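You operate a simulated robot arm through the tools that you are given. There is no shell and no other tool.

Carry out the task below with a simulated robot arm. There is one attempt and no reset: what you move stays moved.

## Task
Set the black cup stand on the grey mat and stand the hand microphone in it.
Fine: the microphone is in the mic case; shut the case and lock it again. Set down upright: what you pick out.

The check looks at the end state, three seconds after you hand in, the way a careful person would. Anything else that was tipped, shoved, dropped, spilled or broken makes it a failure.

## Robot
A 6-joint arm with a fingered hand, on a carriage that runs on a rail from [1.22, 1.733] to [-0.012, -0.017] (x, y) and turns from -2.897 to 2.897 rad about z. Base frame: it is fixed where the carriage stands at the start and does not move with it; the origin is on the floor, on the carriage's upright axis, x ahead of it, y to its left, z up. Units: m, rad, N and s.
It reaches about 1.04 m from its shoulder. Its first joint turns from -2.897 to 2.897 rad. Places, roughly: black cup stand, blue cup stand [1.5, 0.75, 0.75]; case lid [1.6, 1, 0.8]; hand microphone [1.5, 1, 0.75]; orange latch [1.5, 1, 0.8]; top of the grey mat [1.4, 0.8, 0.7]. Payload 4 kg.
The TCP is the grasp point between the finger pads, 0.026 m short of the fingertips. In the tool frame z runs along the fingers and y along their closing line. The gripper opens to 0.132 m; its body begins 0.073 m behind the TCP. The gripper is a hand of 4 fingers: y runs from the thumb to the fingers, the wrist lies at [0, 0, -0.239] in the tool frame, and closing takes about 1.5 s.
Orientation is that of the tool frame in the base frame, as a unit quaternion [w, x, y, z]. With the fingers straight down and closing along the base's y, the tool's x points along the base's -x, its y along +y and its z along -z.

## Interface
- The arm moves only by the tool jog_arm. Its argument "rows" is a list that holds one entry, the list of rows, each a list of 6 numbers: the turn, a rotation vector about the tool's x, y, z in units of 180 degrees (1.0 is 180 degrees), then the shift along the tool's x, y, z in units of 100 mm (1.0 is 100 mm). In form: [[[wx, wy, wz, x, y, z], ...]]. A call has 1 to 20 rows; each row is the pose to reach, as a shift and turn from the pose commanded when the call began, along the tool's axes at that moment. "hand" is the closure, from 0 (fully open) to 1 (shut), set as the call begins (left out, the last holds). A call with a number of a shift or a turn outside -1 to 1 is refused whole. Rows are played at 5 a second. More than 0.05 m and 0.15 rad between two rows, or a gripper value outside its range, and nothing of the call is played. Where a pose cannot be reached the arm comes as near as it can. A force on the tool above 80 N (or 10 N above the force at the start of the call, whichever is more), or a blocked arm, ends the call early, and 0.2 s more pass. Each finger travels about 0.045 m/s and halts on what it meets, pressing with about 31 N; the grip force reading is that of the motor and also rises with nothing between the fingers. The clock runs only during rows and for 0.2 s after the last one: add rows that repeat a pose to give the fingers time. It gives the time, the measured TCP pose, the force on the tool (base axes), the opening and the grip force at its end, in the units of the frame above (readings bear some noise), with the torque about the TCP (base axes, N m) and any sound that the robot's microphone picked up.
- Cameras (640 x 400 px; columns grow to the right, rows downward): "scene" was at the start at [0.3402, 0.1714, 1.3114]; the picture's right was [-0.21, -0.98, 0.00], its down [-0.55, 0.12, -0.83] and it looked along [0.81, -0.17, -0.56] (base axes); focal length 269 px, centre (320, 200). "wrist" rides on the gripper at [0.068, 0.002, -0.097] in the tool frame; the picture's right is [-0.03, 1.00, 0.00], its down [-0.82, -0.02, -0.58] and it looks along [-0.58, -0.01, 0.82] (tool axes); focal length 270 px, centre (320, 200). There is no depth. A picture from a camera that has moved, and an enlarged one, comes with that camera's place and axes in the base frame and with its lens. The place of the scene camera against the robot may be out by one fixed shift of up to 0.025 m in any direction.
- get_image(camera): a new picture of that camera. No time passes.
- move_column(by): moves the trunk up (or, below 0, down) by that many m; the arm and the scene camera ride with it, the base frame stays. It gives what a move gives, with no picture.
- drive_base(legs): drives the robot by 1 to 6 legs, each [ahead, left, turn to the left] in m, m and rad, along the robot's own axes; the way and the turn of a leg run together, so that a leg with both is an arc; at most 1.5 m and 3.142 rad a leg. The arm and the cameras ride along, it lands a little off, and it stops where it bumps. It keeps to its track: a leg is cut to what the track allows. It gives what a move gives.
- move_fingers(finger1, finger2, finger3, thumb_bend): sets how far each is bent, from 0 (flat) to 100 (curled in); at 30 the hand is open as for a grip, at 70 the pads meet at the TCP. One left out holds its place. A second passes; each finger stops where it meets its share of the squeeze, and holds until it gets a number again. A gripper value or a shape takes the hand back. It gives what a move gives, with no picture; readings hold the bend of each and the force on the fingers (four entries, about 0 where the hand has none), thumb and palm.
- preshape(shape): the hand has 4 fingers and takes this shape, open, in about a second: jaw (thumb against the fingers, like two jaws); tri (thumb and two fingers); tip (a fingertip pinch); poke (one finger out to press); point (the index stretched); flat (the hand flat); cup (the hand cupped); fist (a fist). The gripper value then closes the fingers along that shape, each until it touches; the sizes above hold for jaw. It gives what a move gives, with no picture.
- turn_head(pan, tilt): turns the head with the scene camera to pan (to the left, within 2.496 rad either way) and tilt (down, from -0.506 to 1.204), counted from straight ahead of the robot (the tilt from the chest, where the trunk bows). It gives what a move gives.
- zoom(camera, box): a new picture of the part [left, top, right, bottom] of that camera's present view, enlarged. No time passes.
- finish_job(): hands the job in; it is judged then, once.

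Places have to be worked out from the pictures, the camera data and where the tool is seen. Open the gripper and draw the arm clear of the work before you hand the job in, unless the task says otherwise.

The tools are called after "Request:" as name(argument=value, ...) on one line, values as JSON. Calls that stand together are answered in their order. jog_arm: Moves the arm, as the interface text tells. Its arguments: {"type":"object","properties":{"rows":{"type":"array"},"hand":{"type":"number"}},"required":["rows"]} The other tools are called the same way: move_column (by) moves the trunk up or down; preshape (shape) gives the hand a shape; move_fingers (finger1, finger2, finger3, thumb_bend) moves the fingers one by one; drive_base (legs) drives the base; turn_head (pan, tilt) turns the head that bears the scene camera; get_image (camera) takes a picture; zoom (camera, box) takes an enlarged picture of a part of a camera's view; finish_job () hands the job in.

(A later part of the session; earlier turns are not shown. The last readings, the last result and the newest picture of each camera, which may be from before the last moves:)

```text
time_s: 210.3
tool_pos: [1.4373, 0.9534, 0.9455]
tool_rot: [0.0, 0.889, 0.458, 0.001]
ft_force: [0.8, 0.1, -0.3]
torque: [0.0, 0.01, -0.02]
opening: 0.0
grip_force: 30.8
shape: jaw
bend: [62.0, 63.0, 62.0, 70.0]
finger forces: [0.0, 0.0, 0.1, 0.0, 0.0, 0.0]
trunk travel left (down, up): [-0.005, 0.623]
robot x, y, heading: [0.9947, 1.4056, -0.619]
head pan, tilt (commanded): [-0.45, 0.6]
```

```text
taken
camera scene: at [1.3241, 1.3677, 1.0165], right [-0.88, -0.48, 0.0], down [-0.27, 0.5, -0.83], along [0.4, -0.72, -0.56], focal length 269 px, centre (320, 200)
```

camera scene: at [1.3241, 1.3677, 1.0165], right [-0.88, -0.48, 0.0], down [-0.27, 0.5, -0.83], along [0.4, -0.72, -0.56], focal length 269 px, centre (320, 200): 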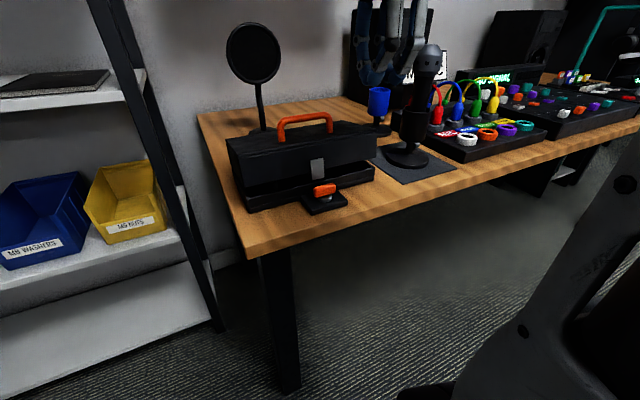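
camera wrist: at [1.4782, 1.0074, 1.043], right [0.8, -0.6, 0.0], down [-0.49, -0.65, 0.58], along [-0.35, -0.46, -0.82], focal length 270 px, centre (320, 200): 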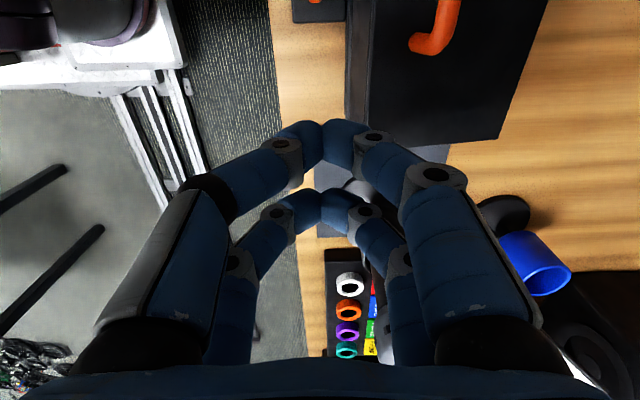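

The lid is still ~10° open. I move the closed fingertips over the lid top (right of the handle, near the front edge) and go down to just above it.

Request:
jog_arm(rows=[[[0, 0, 0, 0.08, 0.2, 0], [0, 0, 0, 0.08, 0.4, 0], [0, 0, 0, 0.08, 0.6, 0.2], [0, 0, 0, 0.08, 0.6, 0.5], [0, 0, 0, 0.08, 0.6, 0.8], [0, 0, 0, 0.08, 0.6, 0.8]]])

Request:
jog_arm(rows=[[[0, 0, 0, 0, 0, 0.04], [0, 0, 0, 0, 0, 0.08], [0, 0, 0, 0, 0, 0.12], [0, 0, 0, 0, 0, 0.16], [0, 0, 0, 0, 0, 0.16]]])

Request:
zoom(camera="scene", box=[200, 60, 400, 220])

```text
time_s: 211.8
tool_pos: [1.4919, 0.9237, 0.8661]
tool_rot: [0.0, 0.888, 0.459, 0.001]
ft_force: [-0.1, -0.1, -0.1]
torque: [0.02, -0.02, -0.03]
opening: 0.0
grip_force: 30.7
shape: jaw
bend: [62.0, 63.0, 62.0, 70.0]
finger forces: [0.1, 0.0, 0.1, 0.0, 0.0, 0.0]
trunk travel left (down, up): [-0.005, 0.623]
robot x, y, heading: [0.9939, 1.4075, -0.615]
head pan, tilt (commanded): [-0.45, 0.6]
```

```text
time_s: 212.9
tool_pos: [1.4899, 0.9246, 0.8493]
tool_rot: [0.001, 0.889, 0.458, 0.001]
ft_force: [-0.1, 0.5, 0.5]
torque: [-0.01, 0.01, 0.0]
opening: 0.0002
grip_force: 31.3
shape: jaw
bend: [62.0, 63.0, 62.0, 70.0]
finger forces: [0.0, 0.1, 0.1, 0.1, 0.1, 0.0]
trunk travel left (down, up): [-0.005, 0.623]
robot x, y, heading: [0.9939, 1.4096, -0.619]
head pan, tilt (commanded): [-0.45, 0.6]
```

```text
2.50 times, centred on (300, 140) of scene
camera zoom: at [1.324, 1.3677, 1.0165], right [-0.88, -0.48, 0.0], down [-0.27, 0.5, -0.83], along [0.4, -0.72, -0.56], focal length 672 px, centre (370, 350)
```

zoom: 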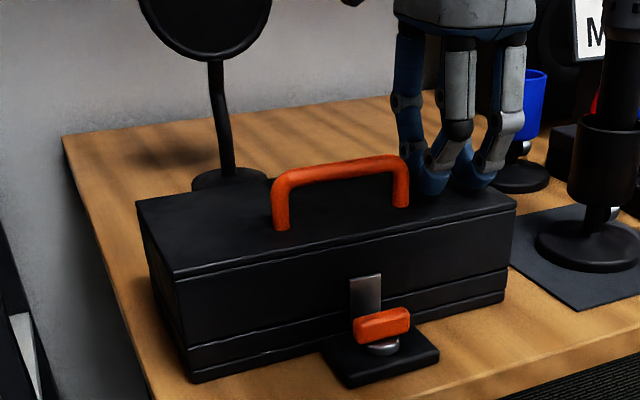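

The lid has settled shut by itself (damped hinge), the tongue is behind the turn-bar. I press lightly on the lid to make sure it is fully down.

Request:
jog_arm(rows=[[[0, 0, 0, 0, 0, 0.03], [0, 0, 0, 0, 0, 0.06], [0, 0, 0, 0, 0, 0.09], [0, 0, 0, 0, 0, 0.11], [0, 0, 0, 0, 0, 0.11]]])

Request:
jog_arm(rows=[[[0, 0, 0, 0, 0, 0.02], [0, 0, 0, 0, 0, 0.04], [0, 0, 0, 0, 0, 0.04]]])

```text
time_s: 214.2
tool_pos: [1.4886, 0.9225, 0.8425]
tool_rot: [0.004, 0.89, 0.457, 0.002]
ft_force: [0.1, -5.8, 48.9]
torque: [0.03, -0.2, -0.07]
opening: 0.0
grip_force: 30.9
shape: jaw
bend: [64.0, 64.0, 63.0, 70.0]
finger forces: [0.0, 0.1, 0.0, 0.1, 0.0, 0.0]
trunk travel left (down, up): [-0.005, 0.623]
robot x, y, heading: [0.9935, 1.4048, -0.62]
head pan, tilt (commanded): [-0.45, 0.6]
```

```text
time_s: 214.8
tool_pos: [1.4905, 0.9236, 0.8423]
tool_rot: [0.009, 0.889, 0.458, 0.003]
ft_force: [-3.5, 4.0, 27.7]
torque: [0.41, -0.04, 0.09]
opening: 0.0
grip_force: 31.5
shape: jaw
bend: [65.0, 64.0, 64.0, 70.0]
finger forces: [0.0, 0.0, 0.0, 0.1, 0.0, 0.1]
trunk travel left (down, up): [-0.005, 0.623]
robot x, y, heading: [0.9907, 1.4069, -0.621]
head pan, tilt (commanded): [-0.45, 0.6]
stopped in row 3: the force on the tool passed its limit at 81 N (the readings are from after the stop); the commanded pose is now the measured one
```

The lid is firmly down. I raise the hand and take a look at the case and latch.

Request:
jog_arm(rows=[[[0, 0, 0, 0, 0, -0.2], [0, 0, 0, 0, 0, -0.5], [0, 0, 0, 0, 0, -0.8], [0, 0, 0, 0, 0, -1.0], [0, 0, 0, 0, 0, -1.0]]])

Request:
zoom(camera="scene", box=[200, 60, 400, 220])

Request:
get_image(camera="wrist")

```text
time_s: 216.0
tool_pos: [1.491, 0.9232, 0.9399]
tool_rot: [0.005, 0.889, 0.458, 0.002]
ft_force: [-0.4, -0.6, -0.4]
torque: [-0.02, 0.01, -0.01]
opening: 0.0001
grip_force: 30.7
shape: jaw
bend: [65.0, 64.0, 64.0, 70.0]
finger forces: [0.0, 0.1, 0.0, 0.0, 0.0, 0.0]
trunk travel left (down, up): [-0.005, 0.623]
robot x, y, heading: [0.993, 1.4097, -0.621]
head pan, tilt (commanded): [-0.45, 0.6]
```

```text
2.50 times, centred on (300, 140) of scene
camera zoom: at [1.324, 1.3676, 1.0165], right [-0.88, -0.48, 0.0], down [-0.27, 0.5, -0.83], along [0.4, -0.72, -0.56], focal length 672 px, centre (370, 350)
```

zoom: 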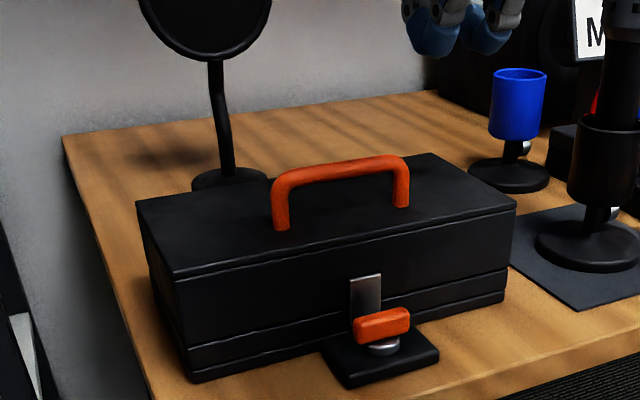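

```text
taken
camera wrist: at [1.5312, 0.9795, 1.0375], right [0.8, -0.6, 0.01], down [-0.5, -0.65, 0.58], along [-0.34, -0.47, -0.82], focal length 270 px, centre (320, 200)
```

wrist: 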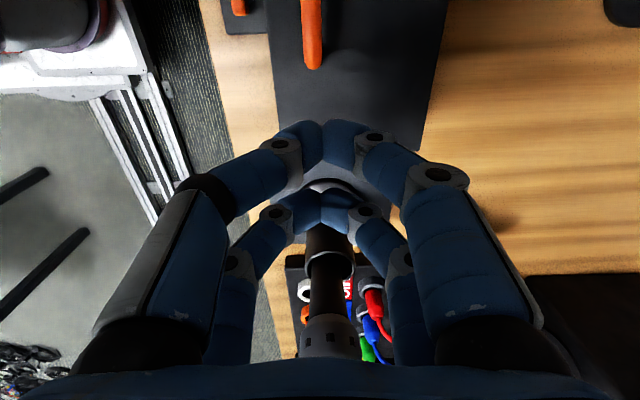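

The case is shut and undisturbed. Now I relock: I move the hand in front of the latch and form the single-finger poke (finger 1 out, the others curled).

Request:
jog_arm(rows=[[[0, 0, 0, 0.1, -0.3, -0.2], [0, 0, 0, 0.2, -0.6, -0.4], [0, 0, 0, 0.3, -0.8, -0.4], [0, 0, 0, 0.4, -0.9, -0.4], [0, 0, 0, 0.4, -0.9, -0.4]]])

Request:
jog_arm(rows=[[[0, 0, 0, 0.05, -0.3, 0], [0, 0, 0, 0.07, -0.6, 0], [0, 0, 0, 0.07, -0.73, 0], [0, 0, 0, 0.07, -0.73, 0]]])

Request:
move_fingers(finger1=30, finger2=100, finger3=100, thumb_bend=100)

Request:
get_image(camera="wrist")

Request:
get_image(camera="scene")

```text
time_s: 217.2
tool_pos: [1.438, 1.0101, 0.9795]
tool_rot: [0.006, 0.889, 0.458, 0.003]
ft_force: [-0.5, 0.2, -0.3]
torque: [0.0, 0.01, -0.02]
opening: 0.0
grip_force: 31.3
shape: jaw
bend: [65.0, 64.0, 64.0, 70.0]
finger forces: [0.0, 0.0, 0.0, 0.0, 0.1, 0.1]
trunk travel left (down, up): [-0.005, 0.623]
robot x, y, heading: [0.9935, 1.4048, -0.617]
head pan, tilt (commanded): [-0.45, 0.6]
```

```text
time_s: 218.2
tool_pos: [1.385, 1.0573, 0.9776]
tool_rot: [0.006, 0.889, 0.458, 0.001]
ft_force: [-0.6, 0.4, 0.3]
torque: [0.01, 0.0, -0.03]
opening: 0.0
grip_force: 31.0
shape: jaw
bend: [65.0, 64.0, 64.0, 70.0]
finger forces: [0.0, 0.0, 0.0, 0.0, 0.1, 0.0]
trunk travel left (down, up): [-0.005, 0.623]
robot x, y, heading: [0.9888, 1.4132, -0.619]
head pan, tilt (commanded): [-0.45, 0.6]
```

```text
time_s: 219.2
tool_pos: [1.385, 1.0564, 0.977]
tool_rot: [0.006, 0.889, 0.458, 0.002]
ft_force: [0.2, 0.3, -0.5]
torque: [-0.02, -0.03, 0.0]
opening: 0.0456
grip_force: 0.1
shape: fingers
bend: [30.0, 74.0, 74.0, 100.0]
finger forces: [0.0, 0.1, 0.0, 0.0, 0.0, 0.1]
trunk travel left (down, up): [-0.005, 0.623]
robot x, y, heading: [0.9946, 1.4128, -0.616]
head pan, tilt (commanded): [-0.45, 0.6]
```

```text
taken
camera wrist: at [1.4258, 1.1122, 1.0748], right [0.8, -0.6, 0.01], down [-0.5, -0.65, 0.58], along [-0.34, -0.47, -0.82], focal length 270 px, centre (320, 200)
```

wrist: 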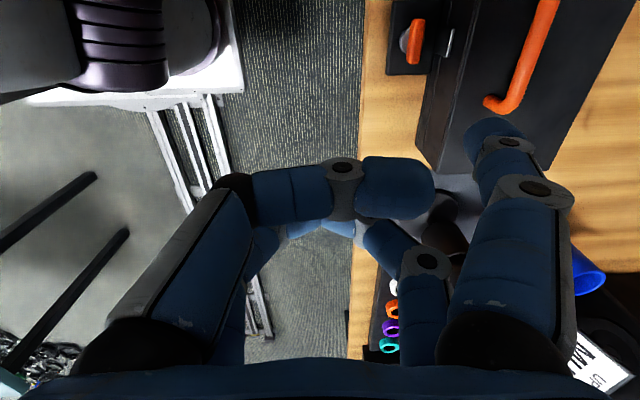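

```text
taken
camera scene: at [1.324, 1.3676, 1.0165], right [-0.88, -0.48, 0.0], down [-0.27, 0.5, -0.83], along [0.4, -0.72, -0.56], focal length 269 px, centre (320, 200)
```

scene: 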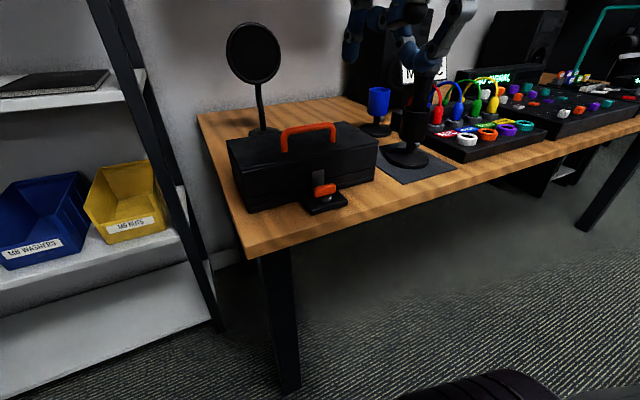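

Fingers 2 and 3 jammed against each other at 74. I use the poke shape first as before, then set the digits.

Request:
preshape(shape="jaw")

Request:
preshape(shape="poke")

Request:
move_fingers(finger1=30, finger2=100, finger3=100, thumb_bend=100)

Request:
get_image(camera="wrist")

Request:
zoom(camera="wrist", box=[370, 0, 500, 90])

```text
time_s: 220.1
tool_pos: [1.3854, 1.0569, 0.9782]
tool_rot: [0.006, 0.889, 0.457, 0.002]
ft_force: [0.1, -0.2, -0.3]
torque: [-0.01, 0.02, -0.01]
opening: 0.1317
grip_force: 0.1
shape: jaw
bend: [30.0, 30.0, 30.0, 30.0]
finger forces: [0.0, 0.0, 0.1, 0.0, 0.0, 0.0]
trunk travel left (down, up): [-0.005, 0.623]
robot x, y, heading: [0.993, 1.4065, -0.619]
head pan, tilt (commanded): [-0.45, 0.6]
```

```text
time_s: 221.0
tool_pos: [1.3863, 1.0566, 0.9775]
tool_rot: [0.006, 0.889, 0.458, 0.002]
ft_force: [-0.8, 0.5, -0.7]
torque: [0.02, 0.0, -0.01]
opening: 0.0001
grip_force: 0.0
shape: poke
bend: [100.0, 100.0, 100.0, 34.0]
finger forces: [0.0, 0.0, 0.0, 0.1, 0.0, 0.0]
trunk travel left (down, up): [-0.005, 0.623]
robot x, y, heading: [0.9935, 1.4119, -0.621]
head pan, tilt (commanded): [-0.45, 0.6]
```

```text
time_s: 222.0
tool_pos: [1.3845, 1.0561, 0.9772]
tool_rot: [0.006, 0.889, 0.458, 0.001]
ft_force: [-0.2, -0.2, 0.0]
torque: [0.02, 0.01, 0.02]
opening: 0.0455
grip_force: 0.0
shape: fingers
bend: [30.0, 98.0, 98.0, 100.0]
finger forces: [0.1, 0.0, 0.1, 0.0, 0.0, 0.0]
trunk travel left (down, up): [-0.005, 0.623]
robot x, y, heading: [0.9917, 1.4103, -0.621]
head pan, tilt (commanded): [-0.45, 0.6]
```

```text
taken
camera wrist: at [1.4258, 1.1122, 1.0748], right [0.8, -0.6, 0.01], down [-0.5, -0.65, 0.58], along [-0.34, -0.47, -0.82], focal length 270 px, centre (320, 200)
```

wrist: 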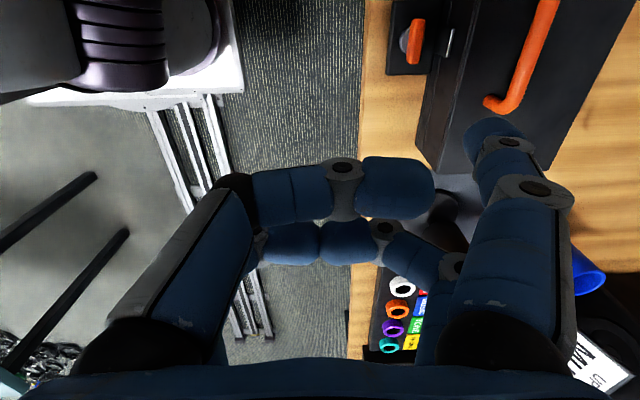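

```text
4.44 times, centred on (435, 45) of wrist
camera zoom: at [1.4258, 1.1122, 1.0748], right [0.8, -0.6, 0.01], down [-0.5, -0.65, 0.58], along [-0.34, -0.47, -0.82], focal length 1201 px, centre (-191, 889)
```

zoom: 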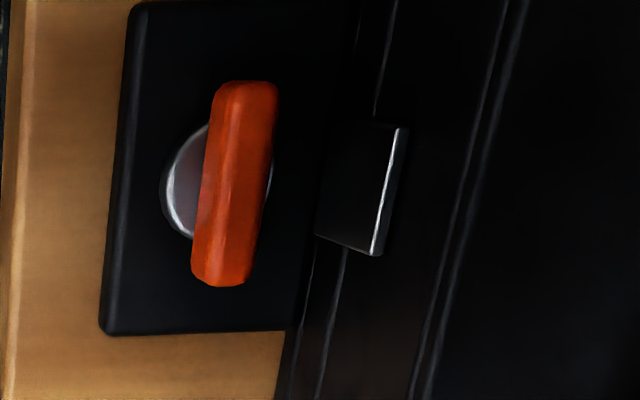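

The poke finger is ready and the latch is where it was. I shift slightly and descend so the finger tip is on the robot side of the bar's right end.

Request:
jog_arm(rows=[[[0, 0, 0, 0.02, -0.04, 0.2], [0, 0, 0, 0.02, -0.04, 0.45], [0, 0, 0, 0.02, -0.04, 0.7], [0, 0, 0, 0.02, -0.04, 0.95], [0, 0, 0, 0.02, -0.04, 1.0], [0, 0, 0, 0.02, -0.04, 1.0]]])

Request:
jog_arm(rows=[[[0, 0, 0, 0, 0, 0.2], [0, 0, 0, 0, 0, 0.4], [0, 0, 0, 0, 0, 0.6], [0, 0, 0, 0, 0, 0.6]]])

Request:
get_image(camera="wrist")

Request:
zoom(camera="scene", box=[270, 120, 400, 230])

```text
time_s: 223.4
tool_pos: [1.3827, 1.0599, 0.8776]
tool_rot: [0.006, 0.889, 0.457, 0.002]
ft_force: [-0.1, -0.3, -0.1]
torque: [0.0, 0.0, 0.01]
opening: 0.0455
grip_force: 0.0
shape: fingers
bend: [30.0, 98.0, 98.0, 100.0]
finger forces: [0.0, 0.0, 0.0, 0.0, 0.1, 0.0]
trunk travel left (down, up): [-0.005, 0.623]
robot x, y, heading: [0.9903, 1.4114, -0.621]
head pan, tilt (commanded): [-0.45, 0.6]
```

```text
time_s: 224.4
tool_pos: [1.3823, 1.0595, 0.8161]
tool_rot: [0.006, 0.889, 0.458, 0.001]
ft_force: [0.2, -0.3, 0.6]
torque: [-0.02, 0.01, 0.01]
opening: 0.0452
grip_force: 0.0
shape: fingers
bend: [30.0, 98.0, 98.0, 100.0]
finger forces: [0.0, 0.0, 0.1, 0.0, 0.0, 0.1]
trunk travel left (down, up): [-0.005, 0.623]
robot x, y, heading: [0.9927, 1.4122, -0.611]
head pan, tilt (commanded): [-0.45, 0.6]
```

```text
taken
camera wrist: at [1.4228, 1.1157, 0.9136], right [0.8, -0.6, 0.01], down [-0.5, -0.65, 0.58], along [-0.34, -0.47, -0.82], focal length 270 px, centre (320, 200)
```

wrist: 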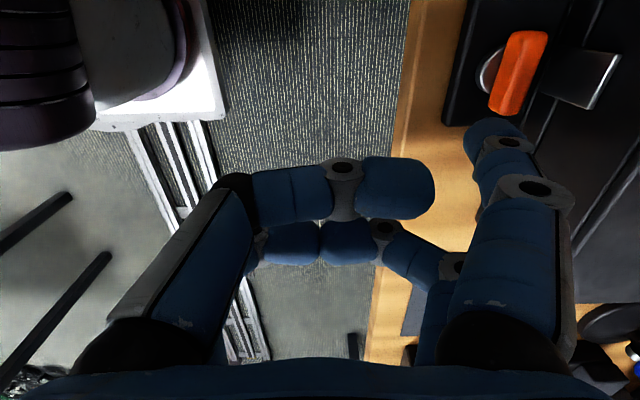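

```text
3.64 times, centred on (335, 175) of scene
camera zoom: at [1.324, 1.3676, 1.0165], right [-0.88, -0.48, 0.0], down [-0.27, 0.5, -0.83], along [0.4, -0.72, -0.56], focal length 977 px, centre (266, 291)
```

zoom: 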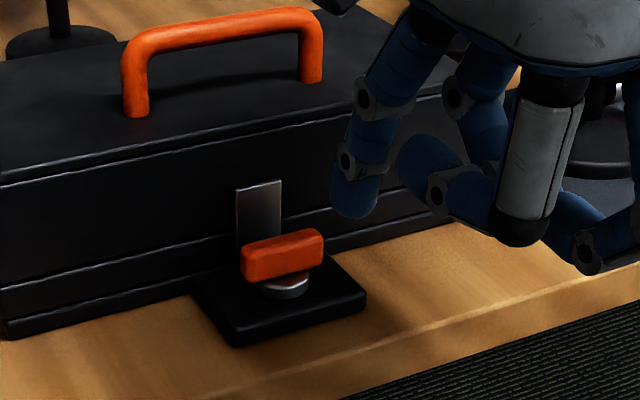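

The finger is in front of the bar's right end. I descend the last 39 mm (tip ≈0.751) and check.

Request:
jog_arm(rows=[[[0, 0, 0, 0, 0, 0.1], [0, 0, 0, 0, 0, 0.2], [0, 0, 0, 0, 0, 0.3], [0, 0, 0, 0, 0, 0.38], [0, 0, 0, 0, 0, 0.38]]])

Request:
zoom(camera="wrist", box=[440, 0, 640, 180])

Request:
zoom(camera="scene", box=[270, 120, 400, 230])

```text
time_s: 225.6
tool_pos: [1.3857, 1.0591, 0.7781]
tool_rot: [0.006, 0.889, 0.458, 0.002]
ft_force: [-0.1, -0.7, -0.2]
torque: [-0.01, 0.01, 0.02]
opening: 0.0454
grip_force: 0.0
shape: fingers
bend: [30.0, 98.0, 98.0, 100.0]
finger forces: [0.1, 0.1, 0.0, 0.0, 0.0, 0.0]
trunk travel left (down, up): [-0.005, 0.623]
robot x, y, heading: [0.9952, 1.4082, -0.615]
head pan, tilt (commanded): [-0.45, 0.6]
```

```text
2.22 times, centred on (540, 90) of wrist
camera zoom: at [1.425, 1.1145, 0.8764], right [0.8, -0.6, 0.01], down [-0.5, -0.65, 0.58], along [-0.34, -0.47, -0.82], focal length 601 px, centre (-169, 444)
```

zoom: 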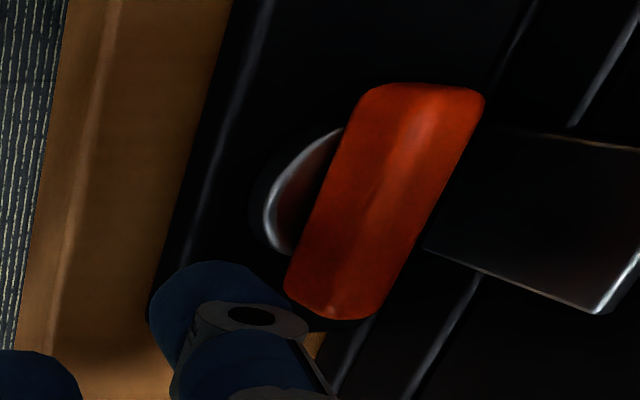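

```text
3.64 times, centred on (335, 175) of scene
camera zoom: at [1.324, 1.3676, 1.0165], right [-0.88, -0.48, 0.0], down [-0.27, 0.5, -0.83], along [0.4, -0.72, -0.56], focal length 977 px, centre (266, 291)
```

zoom: 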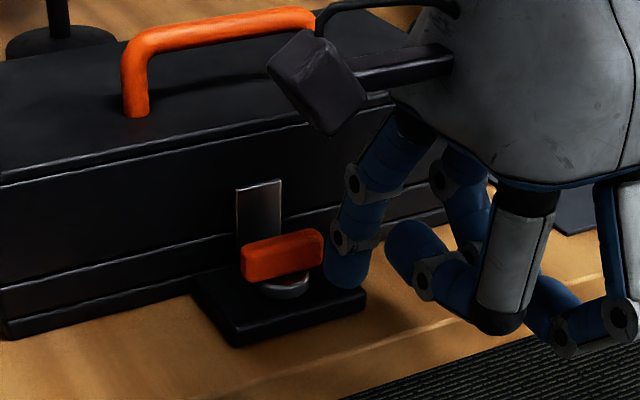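

The finger is against the robot side of the bar's right end. I push it toward the case along the arc, turning the bar back to about 45°.

Request:
jog_arm(rows=[[[0, 0, 0, -0.004, 0.03, 0], [0, 0, 0, -0.008, 0.056, 0], [0, 0, 0, -0.022, 0.075, 0], [0, 0, 0, -0.038, 0.095, 0], [0, 0, 0, -0.055, 0.118, 0], [0, 0, 0, -0.07, 0.145, 0], [0, 0, 0, -0.082, 0.17, 0], [0, 0, 0, -0.09, 0.2, 0], [0, 0, 0, -0.094, 0.225, 0], [0, 0, 0, -0.094, 0.225, 0]]])

Request:
zoom(camera="wrist", box=[440, 0, 640, 180])

Request:
zoom(camera="scene", box=[270, 120, 400, 230])

```text
time_s: 227.8
tool_pos: [1.3978, 1.0374, 0.7789]
tool_rot: [0.006, 0.889, 0.458, 0.002]
ft_force: [0.6, 0.6, 0.2]
torque: [0.0, 0.02, -0.01]
opening: 0.0454
grip_force: 0.1
shape: fingers
bend: [30.0, 98.0, 98.0, 100.0]
finger forces: [0.0, 0.0, 0.0, 0.0, 0.0, 0.0]
trunk travel left (down, up): [-0.005, 0.623]
robot x, y, heading: [0.9934, 1.4049, -0.621]
head pan, tilt (commanded): [-0.45, 0.6]
```

```text
2.22 times, centred on (540, 90) of wrist
camera zoom: at [1.4373, 1.0938, 0.8771], right [0.8, -0.6, 0.01], down [-0.5, -0.65, 0.58], along [-0.34, -0.47, -0.82], focal length 601 px, centre (-169, 444)
```

zoom: 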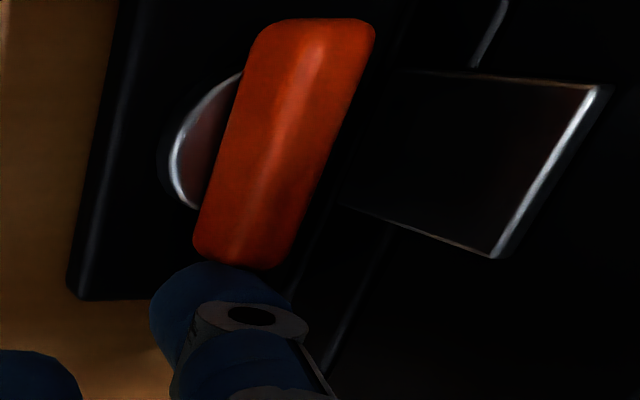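

```text
3.64 times, centred on (335, 175) of scene
camera zoom: at [1.324, 1.3676, 1.0165], right [-0.88, -0.48, 0.0], down [-0.27, 0.5, -0.83], along [0.4, -0.72, -0.56], focal length 977 px, centre (266, 291)
```

zoom: 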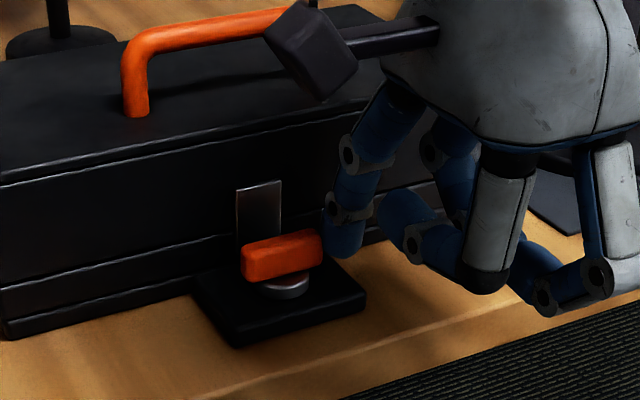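

The finger passed to the right of the bar's end: its tip is about 8 mm further right than assumed (offset ≈ (13, 72) mm). I back out toward the robot and shift 19 mm left.

Request:
jog_arm(rows=[[[0, 0, 0, 0, -0.1, 0], [0, 0, 0, 0, -0.18, 0], [0, 0, 0, 0.1, -0.18, 0], [0, 0, 0, 0.19, -0.18, 0], [0, 0, 0, 0.19, -0.18, 0]]])

Request:
zoom(camera="wrist", box=[440, 0, 640, 180])

Request:
zoom(camera="scene", box=[270, 120, 400, 230])

```text
time_s: 229.0
tool_pos: [1.3934, 1.0647, 0.7796]
tool_rot: [0.005, 0.889, 0.457, 0.002]
ft_force: [0.0, 0.2, -0.4]
torque: [0.0, 0.04, -0.02]
opening: 0.0453
grip_force: 0.0
shape: fingers
bend: [30.0, 98.0, 98.0, 100.0]
finger forces: [0.1, 0.0, 0.0, 0.0, 0.0, 0.0]
trunk travel left (down, up): [-0.005, 0.623]
robot x, y, heading: [0.9916, 1.4068, -0.618]
head pan, tilt (commanded): [-0.45, 0.6]
```

```text
2.22 times, centred on (540, 90) of wrist
camera zoom: at [1.4334, 1.1205, 0.8767], right [0.8, -0.6, 0.01], down [-0.5, -0.65, 0.58], along [-0.34, -0.47, -0.82], focal length 601 px, centre (-169, 444)
```

zoom: 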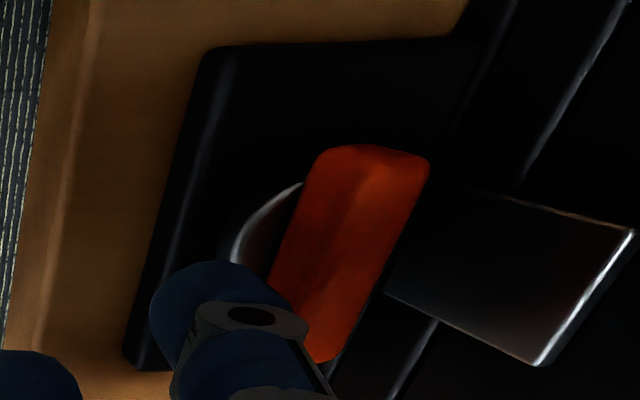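

```text
3.64 times, centred on (335, 175) of scene
camera zoom: at [1.324, 1.3676, 1.0165], right [-0.88, -0.48, 0.0], down [-0.27, 0.5, -0.83], along [0.4, -0.72, -0.56], focal length 977 px, centre (266, 291)
```

zoom: 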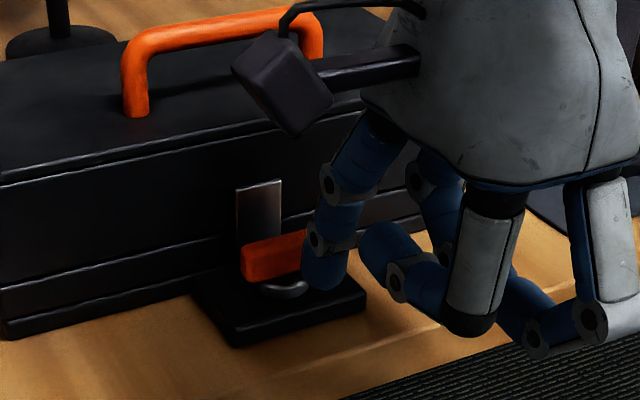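

Now the finger is in front of the bar's right half. I push along the arc again.

Request:
jog_arm(rows=[[[0, 0, 0, -0.005, 0.04, 0], [0, 0, 0, -0.015, 0.08, 0], [0, 0, 0, -0.035, 0.11, 0], [0, 0, 0, -0.055, 0.135, 0], [0, 0, 0, -0.073, 0.155, 0], [0, 0, 0, -0.085, 0.18, 0], [0, 0, 0, -0.095, 0.21, 0], [0, 0, 0, -0.102, 0.235, 0], [0, 0, 0, -0.102, 0.235, 0]]])

Request:
zoom(camera="wrist", box=[440, 0, 640, 180])

Request:
zoom(camera="scene", box=[270, 120, 400, 230])

```text
time_s: 231.0
tool_pos: [1.4065, 1.0429, 0.7795]
tool_rot: [0.006, 0.889, 0.457, 0.002]
ft_force: [-0.5, 0.1, 0.1]
torque: [0.01, 0.05, -0.06]
opening: 0.0446
grip_force: 0.8
shape: fingers
bend: [31.0, 98.0, 98.0, 100.0]
finger forces: [0.7, 0.0, 0.1, 0.1, 0.1, 0.0]
trunk travel left (down, up): [-0.005, 0.623]
robot x, y, heading: [0.9902, 1.4108, -0.617]
head pan, tilt (commanded): [-0.45, 0.6]
```

```text
2.22 times, centred on (540, 90) of wrist
camera zoom: at [1.4468, 1.0984, 0.877], right [0.8, -0.6, 0.01], down [-0.5, -0.65, 0.58], along [-0.34, -0.47, -0.82], focal length 601 px, centre (-169, 444)
```

zoom: 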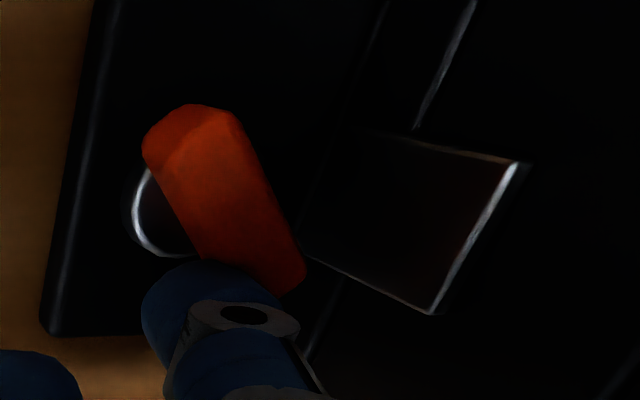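

```text
3.64 times, centred on (335, 175) of scene
camera zoom: at [1.324, 1.3676, 1.0165], right [-0.88, -0.48, 0.0], down [-0.27, 0.5, -0.83], along [0.4, -0.72, -0.56], focal length 977 px, centre (266, 291)
```

zoom: 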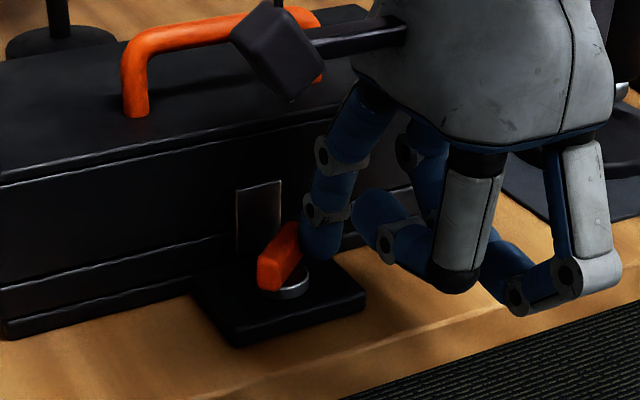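

The bar has turned back to ~50°. I push a little further (8 mm toward the case), to about 32°.

Request:
jog_arm(rows=[[[0, 0, 0, -0.003, 0.025, 0], [0, 0, 0, -0.004, 0.05, 0], [0, 0, 0, -0.002, 0.078, 0], [0, 0, 0, -0.002, 0.078, 0]]])

Request:
zoom(camera="wrist", box=[440, 0, 640, 180])

Request:
zoom(camera="scene", box=[270, 120, 400, 230])

```text
time_s: 232.0
tool_pos: [1.4144, 1.0372, 0.78]
tool_rot: [0.006, 0.889, 0.458, 0.002]
ft_force: [-0.5, -0.8, -0.3]
torque: [-0.01, 0.02, -0.03]
opening: 0.0451
grip_force: 0.0
shape: fingers
bend: [31.0, 98.0, 98.0, 100.0]
finger forces: [0.6, 0.1, 0.0, 0.0, 0.0, 0.0]
trunk travel left (down, up): [-0.005, 0.623]
robot x, y, heading: [0.9924, 1.4108, -0.619]
head pan, tilt (commanded): [-0.45, 0.6]
```

```text
2.22 times, centred on (540, 90) of wrist
camera zoom: at [1.4536, 1.094, 0.8775], right [0.8, -0.6, 0.01], down [-0.5, -0.65, 0.58], along [-0.34, -0.47, -0.82], focal length 601 px, centre (-169, 444)
```

zoom: 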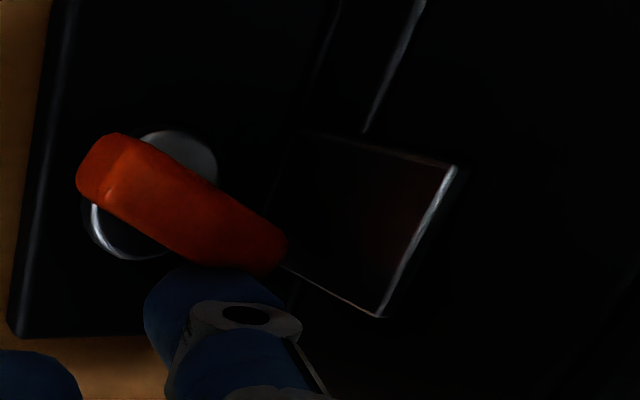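

```text
3.64 times, centred on (335, 175) of scene
camera zoom: at [1.324, 1.3676, 1.0165], right [-0.88, -0.48, 0.0], down [-0.27, 0.5, -0.83], along [0.4, -0.72, -0.56], focal length 977 px, centre (266, 291)
```

zoom: 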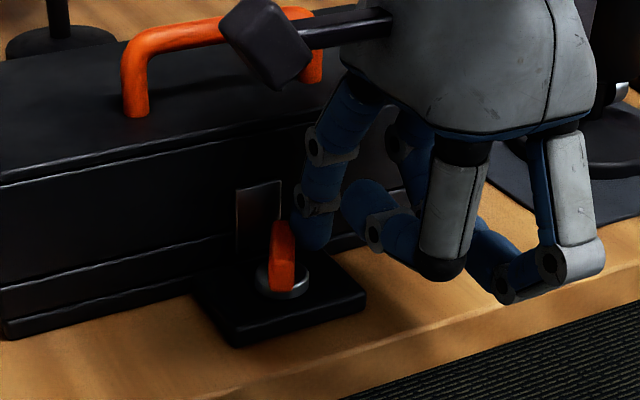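

The bar is at ~27°. For the last part I bring the finger around to the left side of the bar's near end: back out, go left, and come forward again.

Request:
jog_arm(rows=[[[0, 0, 0, 0, -0.2, 0], [0, 0, 0, 0, -0.4, 0], [0, 0, 0, 0, -0.55, 0], [0, 0, 0, 0.2, -0.55, 0], [0, 0, 0, 0.4, -0.55, 0], [0, 0, 0, 0.57, -0.55, 0], [0, 0, 0, 0.57, -0.55, 0]]])

Request:
jog_arm(rows=[[[0, 0, 0, 0, 0.15, 0], [0, 0, 0, 0, 0.3, 0], [0, 0, 0, 0, 0.42, 0], [0, 0, 0, 0, 0.42, 0]]])

Request:
zoom(camera="wrist", box=[400, 0, 640, 200])

Request:
zoom(camera="scene", box=[270, 120, 400, 230])

```text
time_s: 233.6
tool_pos: [1.3993, 1.1168, 0.7791]
tool_rot: [0.006, 0.889, 0.457, 0.002]
ft_force: [0.2, 0.1, 0.2]
torque: [0.0, 0.0, -0.02]
opening: 0.0458
grip_force: 0.1
shape: fingers
bend: [30.0, 98.0, 98.0, 100.0]
finger forces: [0.0, 0.0, 0.0, 0.0, 0.0, 0.0]
trunk travel left (down, up): [-0.005, 0.623]
robot x, y, heading: [0.9944, 1.4127, -0.617]
head pan, tilt (commanded): [-0.45, 0.6]
```

```text
time_s: 234.6
tool_pos: [1.4372, 1.0919, 0.7792]
tool_rot: [0.007, 0.889, 0.458, 0.002]
ft_force: [0.6, 0.5, -0.2]
torque: [0.01, 0.03, -0.02]
opening: 0.0453
grip_force: 0.0
shape: fingers
bend: [30.0, 98.0, 98.0, 100.0]
finger forces: [0.0, 0.0, 0.1, 0.0, 0.1, 0.0]
trunk travel left (down, up): [-0.005, 0.623]
robot x, y, heading: [0.9917, 1.4095, -0.618]
head pan, tilt (commanded): [-0.45, 0.6]
```

```text
2.00 times, centred on (520, 100) of wrist
camera zoom: at [1.4765, 1.1478, 0.8771], right [0.8, -0.6, 0.01], down [-0.5, -0.65, 0.58], along [-0.34, -0.47, -0.82], focal length 541 px, centre (-80, 400)
```

zoom: 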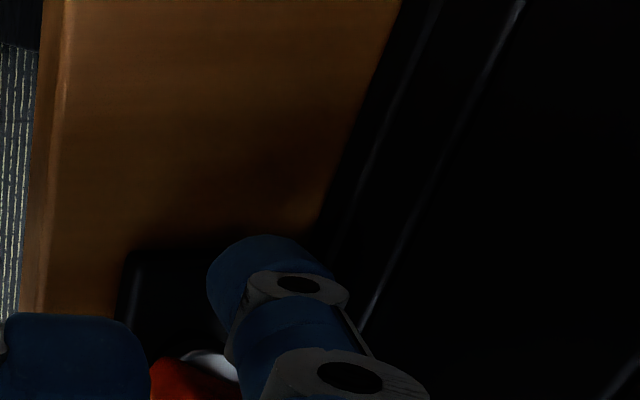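

```text
3.64 times, centred on (335, 175) of scene
camera zoom: at [1.3241, 1.3676, 1.0165], right [-0.88, -0.48, 0.0], down [-0.27, 0.5, -0.83], along [0.4, -0.72, -0.56], focal length 977 px, centre (266, 291)
```

zoom: 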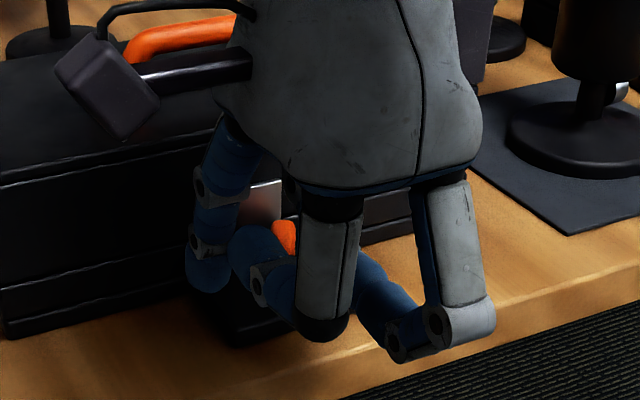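

The finger is left of the bar's near end. I push it to the right along the arc to bring the bar back in line (0°).

Request:
jog_arm(rows=[[[0, 0, 0, -0.05, -0.01, 0], [0, 0, 0, -0.09, -0.02, 0], [0, 0, 0, -0.11, -0.03, 0], [0, 0, 0, -0.13, -0.055, 0], [0, 0, 0, -0.14, -0.075, 0], [0, 0, 0, -0.14, -0.075, 0]]])

Request:
zoom(camera="wrist", box=[400, 0, 640, 200])

```text
time_s: 236.0
tool_pos: [1.421, 1.085, 0.7798]
tool_rot: [0.006, 0.89, 0.457, 0.002]
ft_force: [0.2, 0.6, 0.4]
torque: [0.0, 0.03, 0.0]
opening: 0.0455
grip_force: 0.1
shape: fingers
bend: [30.0, 98.0, 98.0, 100.0]
finger forces: [0.1, 0.0, 0.0, 0.0, 0.1, 0.0]
trunk travel left (down, up): [-0.005, 0.623]
robot x, y, heading: [0.9881, 1.4108, -0.614]
head pan, tilt (commanded): [-0.45, 0.6]
```

```text
2.00 times, centred on (520, 100) of wrist
camera zoom: at [1.4615, 1.1412, 0.8771], right [0.8, -0.6, 0.01], down [-0.5, -0.65, 0.58], along [-0.34, -0.47, -0.82], focal length 541 px, centre (-80, 400)
```

zoom: 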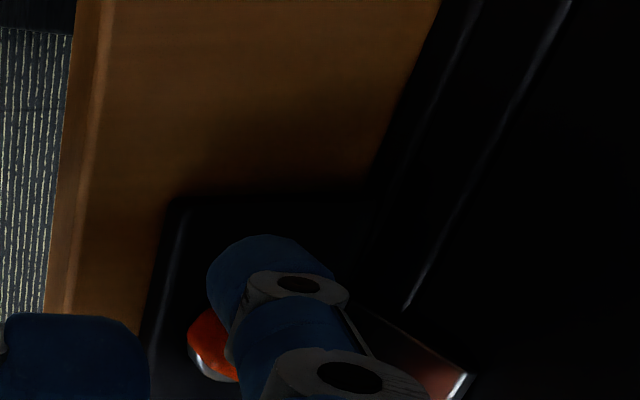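

I back the finger off to the left and up to inspect the bar's angle.

Request:
jog_arm(rows=[[[0, 0, 0, 0.1, 0, 0], [0, 0, 0, 0.2, 0, 0], [0, 0, 0, 0.2, -0.1, -0.3], [0, 0, 0, 0.2, -0.2, -0.7], [0, 0, 0, 0.2, -0.2, -1.0], [0, 0, 0, 0.2, -0.2, -1.0]]])

Request:
get_image(camera="wrist")

Request:
zoom(camera="scene", box=[270, 120, 400, 230])

```text
time_s: 237.4
tool_pos: [1.4145, 1.114, 0.8806]
tool_rot: [0.005, 0.889, 0.458, 0.001]
ft_force: [0.0, 0.6, 0.1]
torque: [0.0, -0.02, 0.0]
opening: 0.0452
grip_force: 0.1
shape: fingers
bend: [30.0, 98.0, 98.0, 100.0]
finger forces: [0.1, 0.1, 0.1, 0.1, 0.1, 0.0]
trunk travel left (down, up): [-0.005, 0.623]
robot x, y, heading: [0.9894, 1.4147, -0.618]
head pan, tilt (commanded): [-0.45, 0.6]
```

```text
taken
camera wrist: at [1.4546, 1.1689, 0.9772], right [0.8, -0.6, 0.01], down [-0.5, -0.65, 0.58], along [-0.34, -0.47, -0.82], focal length 270 px, centre (320, 200)
```

wrist: 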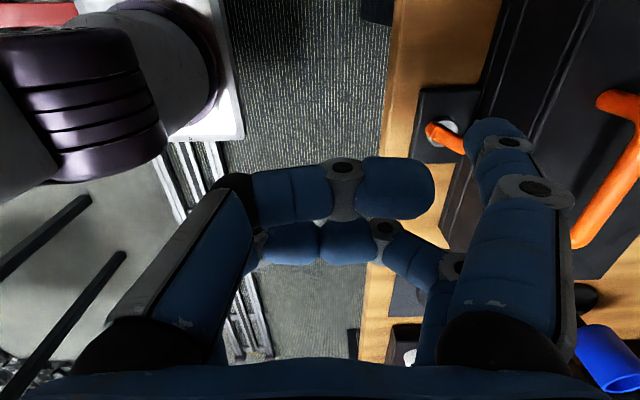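

```text
3.64 times, centred on (335, 175) of scene
camera zoom: at [1.324, 1.3677, 1.0165], right [-0.88, -0.48, 0.0], down [-0.27, 0.5, -0.83], along [0.4, -0.72, -0.56], focal length 977 px, centre (266, 291)
```

zoom: 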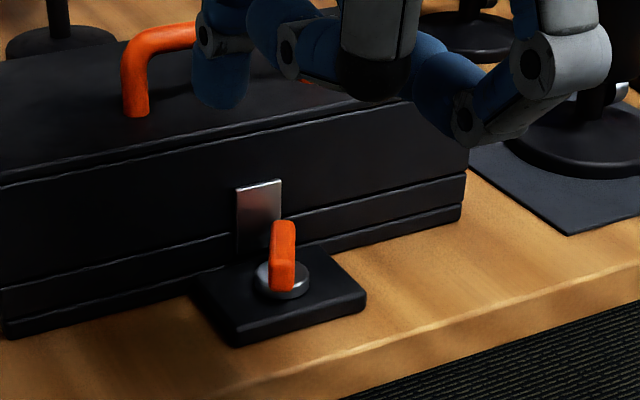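

The bar is still at ~27°: the finger stopped just short of it. I go down again at the left and push about 7 mm further to the right, in small steps.

Request:
jog_arm(rows=[[[0, 0, 0, 0, 0, 0.3], [0, 0, 0, 0, 0, 0.6], [0, 0, 0, 0, 0, 0.9], [0, 0, 0, 0, 0.1, 1.0], [0, 0, 0, 0, 0.2, 1.0], [0, 0, 0, -0.1, 0.2, 1.0], [0, 0, 0, -0.19, 0.2, 1.0], [0, 0, 0, -0.19, 0.2, 1.0]]])

Request:
jog_arm(rows=[[[0, 0, 0, -0.02, 0, 0], [0, 0, 0, -0.04, 0, 0], [0, 0, 0, -0.05, 0, 0], [0, 0, 0, -0.05, 0, 0]]])

Request:
zoom(camera="wrist", box=[400, 0, 640, 200])

Request:
zoom(camera="scene", box=[270, 120, 400, 230])

```text
time_s: 239.2
tool_pos: [1.4215, 1.0857, 0.7801]
tool_rot: [0.006, 0.89, 0.457, 0.002]
ft_force: [0.7, 0.6, -0.9]
torque: [0.01, 0.04, 0.0]
opening: 0.0455
grip_force: 0.0
shape: fingers
bend: [30.0, 98.0, 98.0, 100.0]
finger forces: [0.0, 0.0, 0.0, 0.0, 0.0, 0.0]
trunk travel left (down, up): [-0.005, 0.623]
robot x, y, heading: [0.993, 1.4076, -0.618]
head pan, tilt (commanded): [-0.45, 0.6]
```

```text
time_s: 240.2
tool_pos: [1.4185, 1.0823, 0.7796]
tool_rot: [0.006, 0.889, 0.458, 0.002]
ft_force: [-0.4, 1.4, 0.8]
torque: [0.03, -0.01, 0.08]
opening: 0.0452
grip_force: 0.5
shape: fingers
bend: [30.0, 98.0, 98.0, 100.0]
finger forces: [1.1, 0.0, 0.0, 0.0, 0.1, 0.1]
trunk travel left (down, up): [-0.005, 0.623]
robot x, y, heading: [0.9954, 1.4131, -0.621]
head pan, tilt (commanded): [-0.45, 0.6]
```

```text
2.00 times, centred on (520, 100) of wrist
camera zoom: at [1.4588, 1.1378, 0.8774], right [0.8, -0.6, 0.01], down [-0.5, -0.65, 0.58], along [-0.34, -0.47, -0.82], focal length 541 px, centre (-80, 400)
```

zoom: 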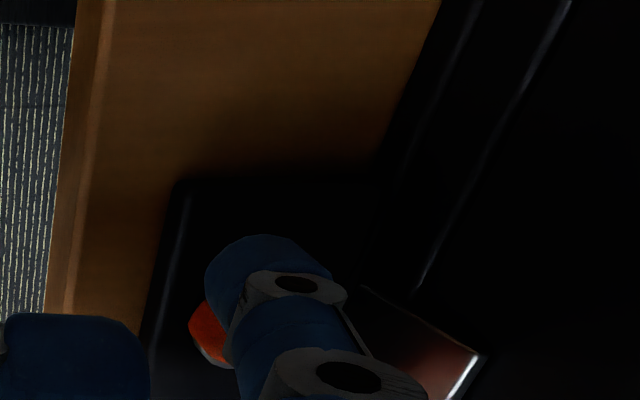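

```text
3.64 times, centred on (335, 175) of scene
camera zoom: at [1.324, 1.3677, 1.0165], right [-0.88, -0.48, 0.0], down [-0.27, 0.5, -0.83], along [0.4, -0.72, -0.56], focal length 977 px, centre (266, 291)
```

zoom: 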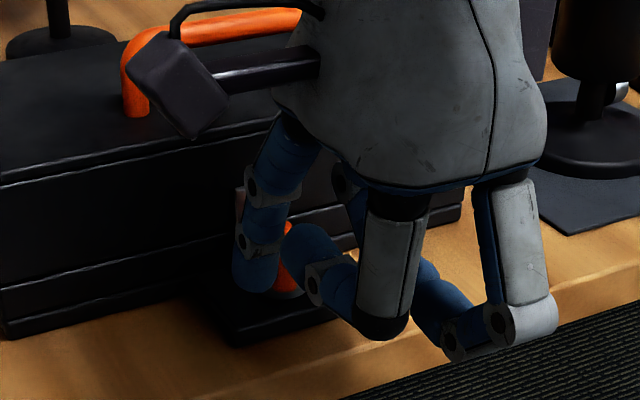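

Contact made (1.1 N). I push 5 mm further right and look.

Request:
jog_arm(rows=[[[0, 0, 0, -0.02, 0, 0], [0, 0, 0, -0.04, 0, 0], [0, 0, 0, -0.055, 0, 0], [0, 0, 0, -0.055, 0, 0]]])

Request:
jog_arm(rows=[[[0, 0, 0, 0.1, 0, 0], [0, 0, 0, 0.2, 0, 0], [0, 0, 0, 0.2, -0.1, -0.3], [0, 0, 0, 0.2, -0.2, -0.7], [0, 0, 0, 0.2, -0.2, -1.0], [0, 0, 0, 0.2, -0.2, -1.0]]])

Request:
zoom(camera="scene", box=[270, 120, 400, 230])

Request:
zoom(camera="wrist", box=[390, 60, 500, 180])

```text
time_s: 241.2
tool_pos: [1.4159, 1.0758, 0.7794]
tool_rot: [0.006, 0.889, 0.457, 0.001]
ft_force: [0.9, -0.2, -0.5]
torque: [-0.03, 0.0, 0.01]
opening: 0.0456
grip_force: 0.3
shape: fingers
bend: [30.0, 98.0, 98.0, 100.0]
finger forces: [0.2, 0.0, 0.1, 0.1, 0.0, 0.1]
trunk travel left (down, up): [-0.005, 0.623]
robot x, y, heading: [0.9904, 1.4091, -0.614]
head pan, tilt (commanded): [-0.45, 0.6]
```

```text
time_s: 242.6
tool_pos: [1.4105, 1.1069, 0.8804]
tool_rot: [0.006, 0.89, 0.457, 0.002]
ft_force: [0.1, -0.6, 0.2]
torque: [0.0, -0.02, -0.01]
opening: 0.0454
grip_force: 0.1
shape: fingers
bend: [30.0, 98.0, 98.0, 100.0]
finger forces: [0.0, 0.0, 0.0, 0.0, 0.1, 0.0]
trunk travel left (down, up): [-0.005, 0.623]
robot x, y, heading: [0.9928, 1.4092, -0.611]
head pan, tilt (commanded): [-0.45, 0.6]
```

```text
3.64 times, centred on (335, 175) of scene
camera zoom: at [1.324, 1.3677, 1.0165], right [-0.88, -0.48, 0.0], down [-0.27, 0.5, -0.83], along [0.4, -0.72, -0.56], focal length 977 px, centre (266, 291)
```

zoom: 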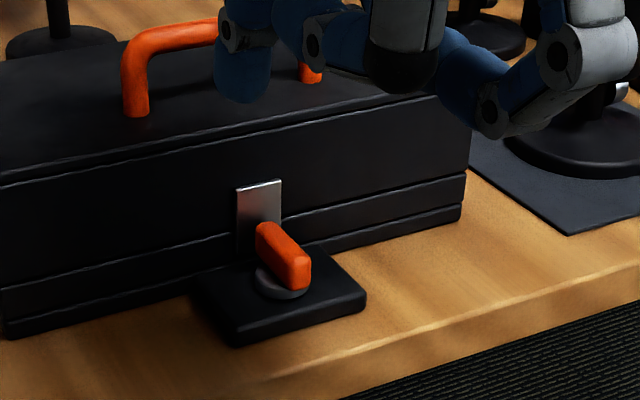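

```text
3.33 times, centred on (445, 120) of wrist
camera zoom: at [1.45, 1.1615, 0.9776], right [0.8, -0.6, 0.01], down [-0.5, -0.65, 0.58], along [-0.34, -0.47, -0.82], focal length 901 px, centre (-97, 467)
```

zoom: 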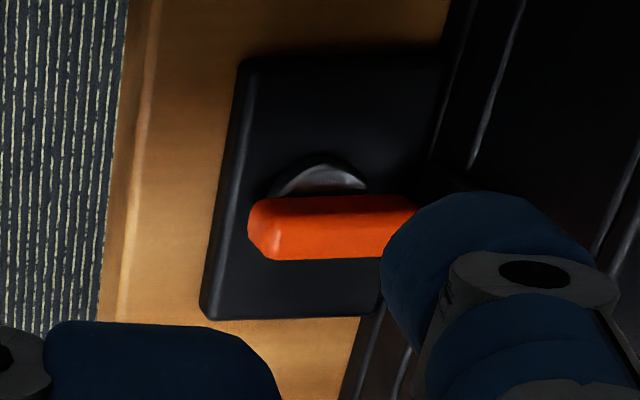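

The bar now points at the case again. I raise the hand and take the same view as at the start to compare the lock with its original state.

Request:
jog_arm(rows=[[[0, 0, 0, 0, 0, -0.3], [0, 0, 0, 0, 0, -0.6], [0, 0, 0, -0.2, 0.2, -1.0], [0, 0, 0, -0.4, 0.4, -1.0], [0, 0, 0, -0.51, 0.57, -1.0], [0, 0, 0, -0.51, 0.57, -1.0]]])

Request:
get_image(camera="wrist")

Request:
zoom(camera="wrist", box=[325, 0, 425, 80])

Request:
zoom(camera="scene", box=[220, 100, 400, 230])

```text
time_s: 244.0
tool_pos: [1.4263, 1.0303, 0.9813]
tool_rot: [0.006, 0.889, 0.457, 0.002]
ft_force: [0.3, 0.5, 0.1]
torque: [0.0, -0.03, 0.04]
opening: 0.0457
grip_force: 0.1
shape: fingers
bend: [30.0, 98.0, 98.0, 100.0]
finger forces: [0.0, 0.1, 0.0, 0.1, 0.1, 0.1]
trunk travel left (down, up): [-0.005, 0.623]
robot x, y, heading: [0.9905, 1.4096, -0.618]
head pan, tilt (commanded): [-0.45, 0.6]
```

```text
taken
camera wrist: at [1.4675, 1.0861, 1.0792], right [0.8, -0.6, 0.01], down [-0.5, -0.65, 0.58], along [-0.34, -0.47, -0.82], focal length 270 px, centre (320, 200)
```

wrist: 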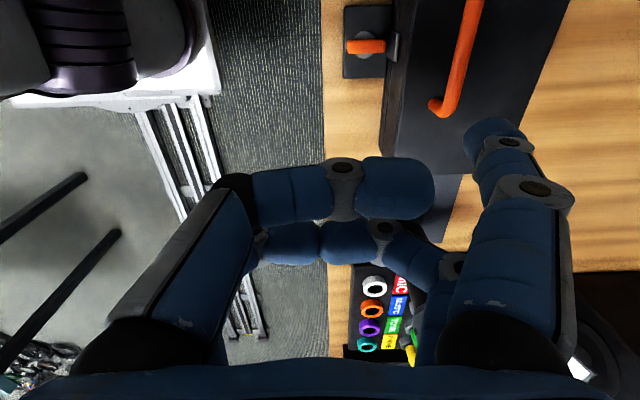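

```text
5.00 times, centred on (375, 40) of wrist
camera zoom: at [1.4675, 1.0861, 1.0792], right [0.8, -0.6, 0.01], down [-0.5, -0.65, 0.58], along [-0.34, -0.47, -0.82], focal length 1351 px, centre (45, 1000)
```

zoom: 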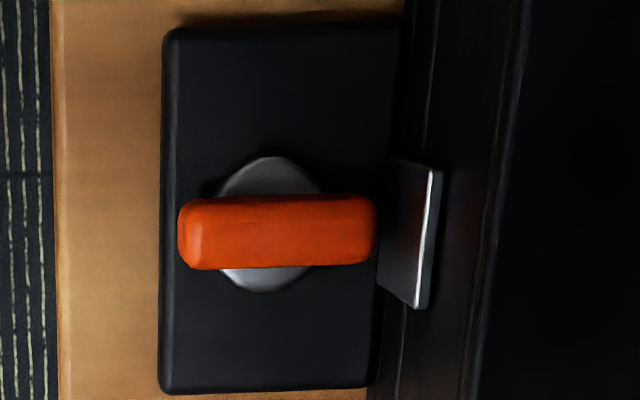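

```text
3.08 times, centred on (310, 165) of scene
camera zoom: at [1.3241, 1.3676, 1.0165], right [-0.88, -0.48, 0.0], down [-0.27, 0.5, -0.83], along [0.4, -0.72, -0.56], focal length 826 px, centre (351, 308)
```

zoom: 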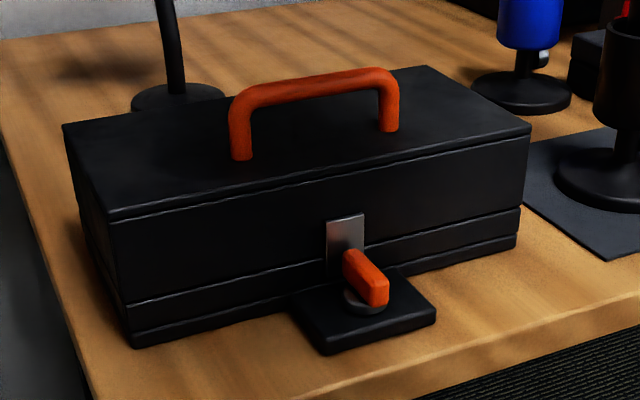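

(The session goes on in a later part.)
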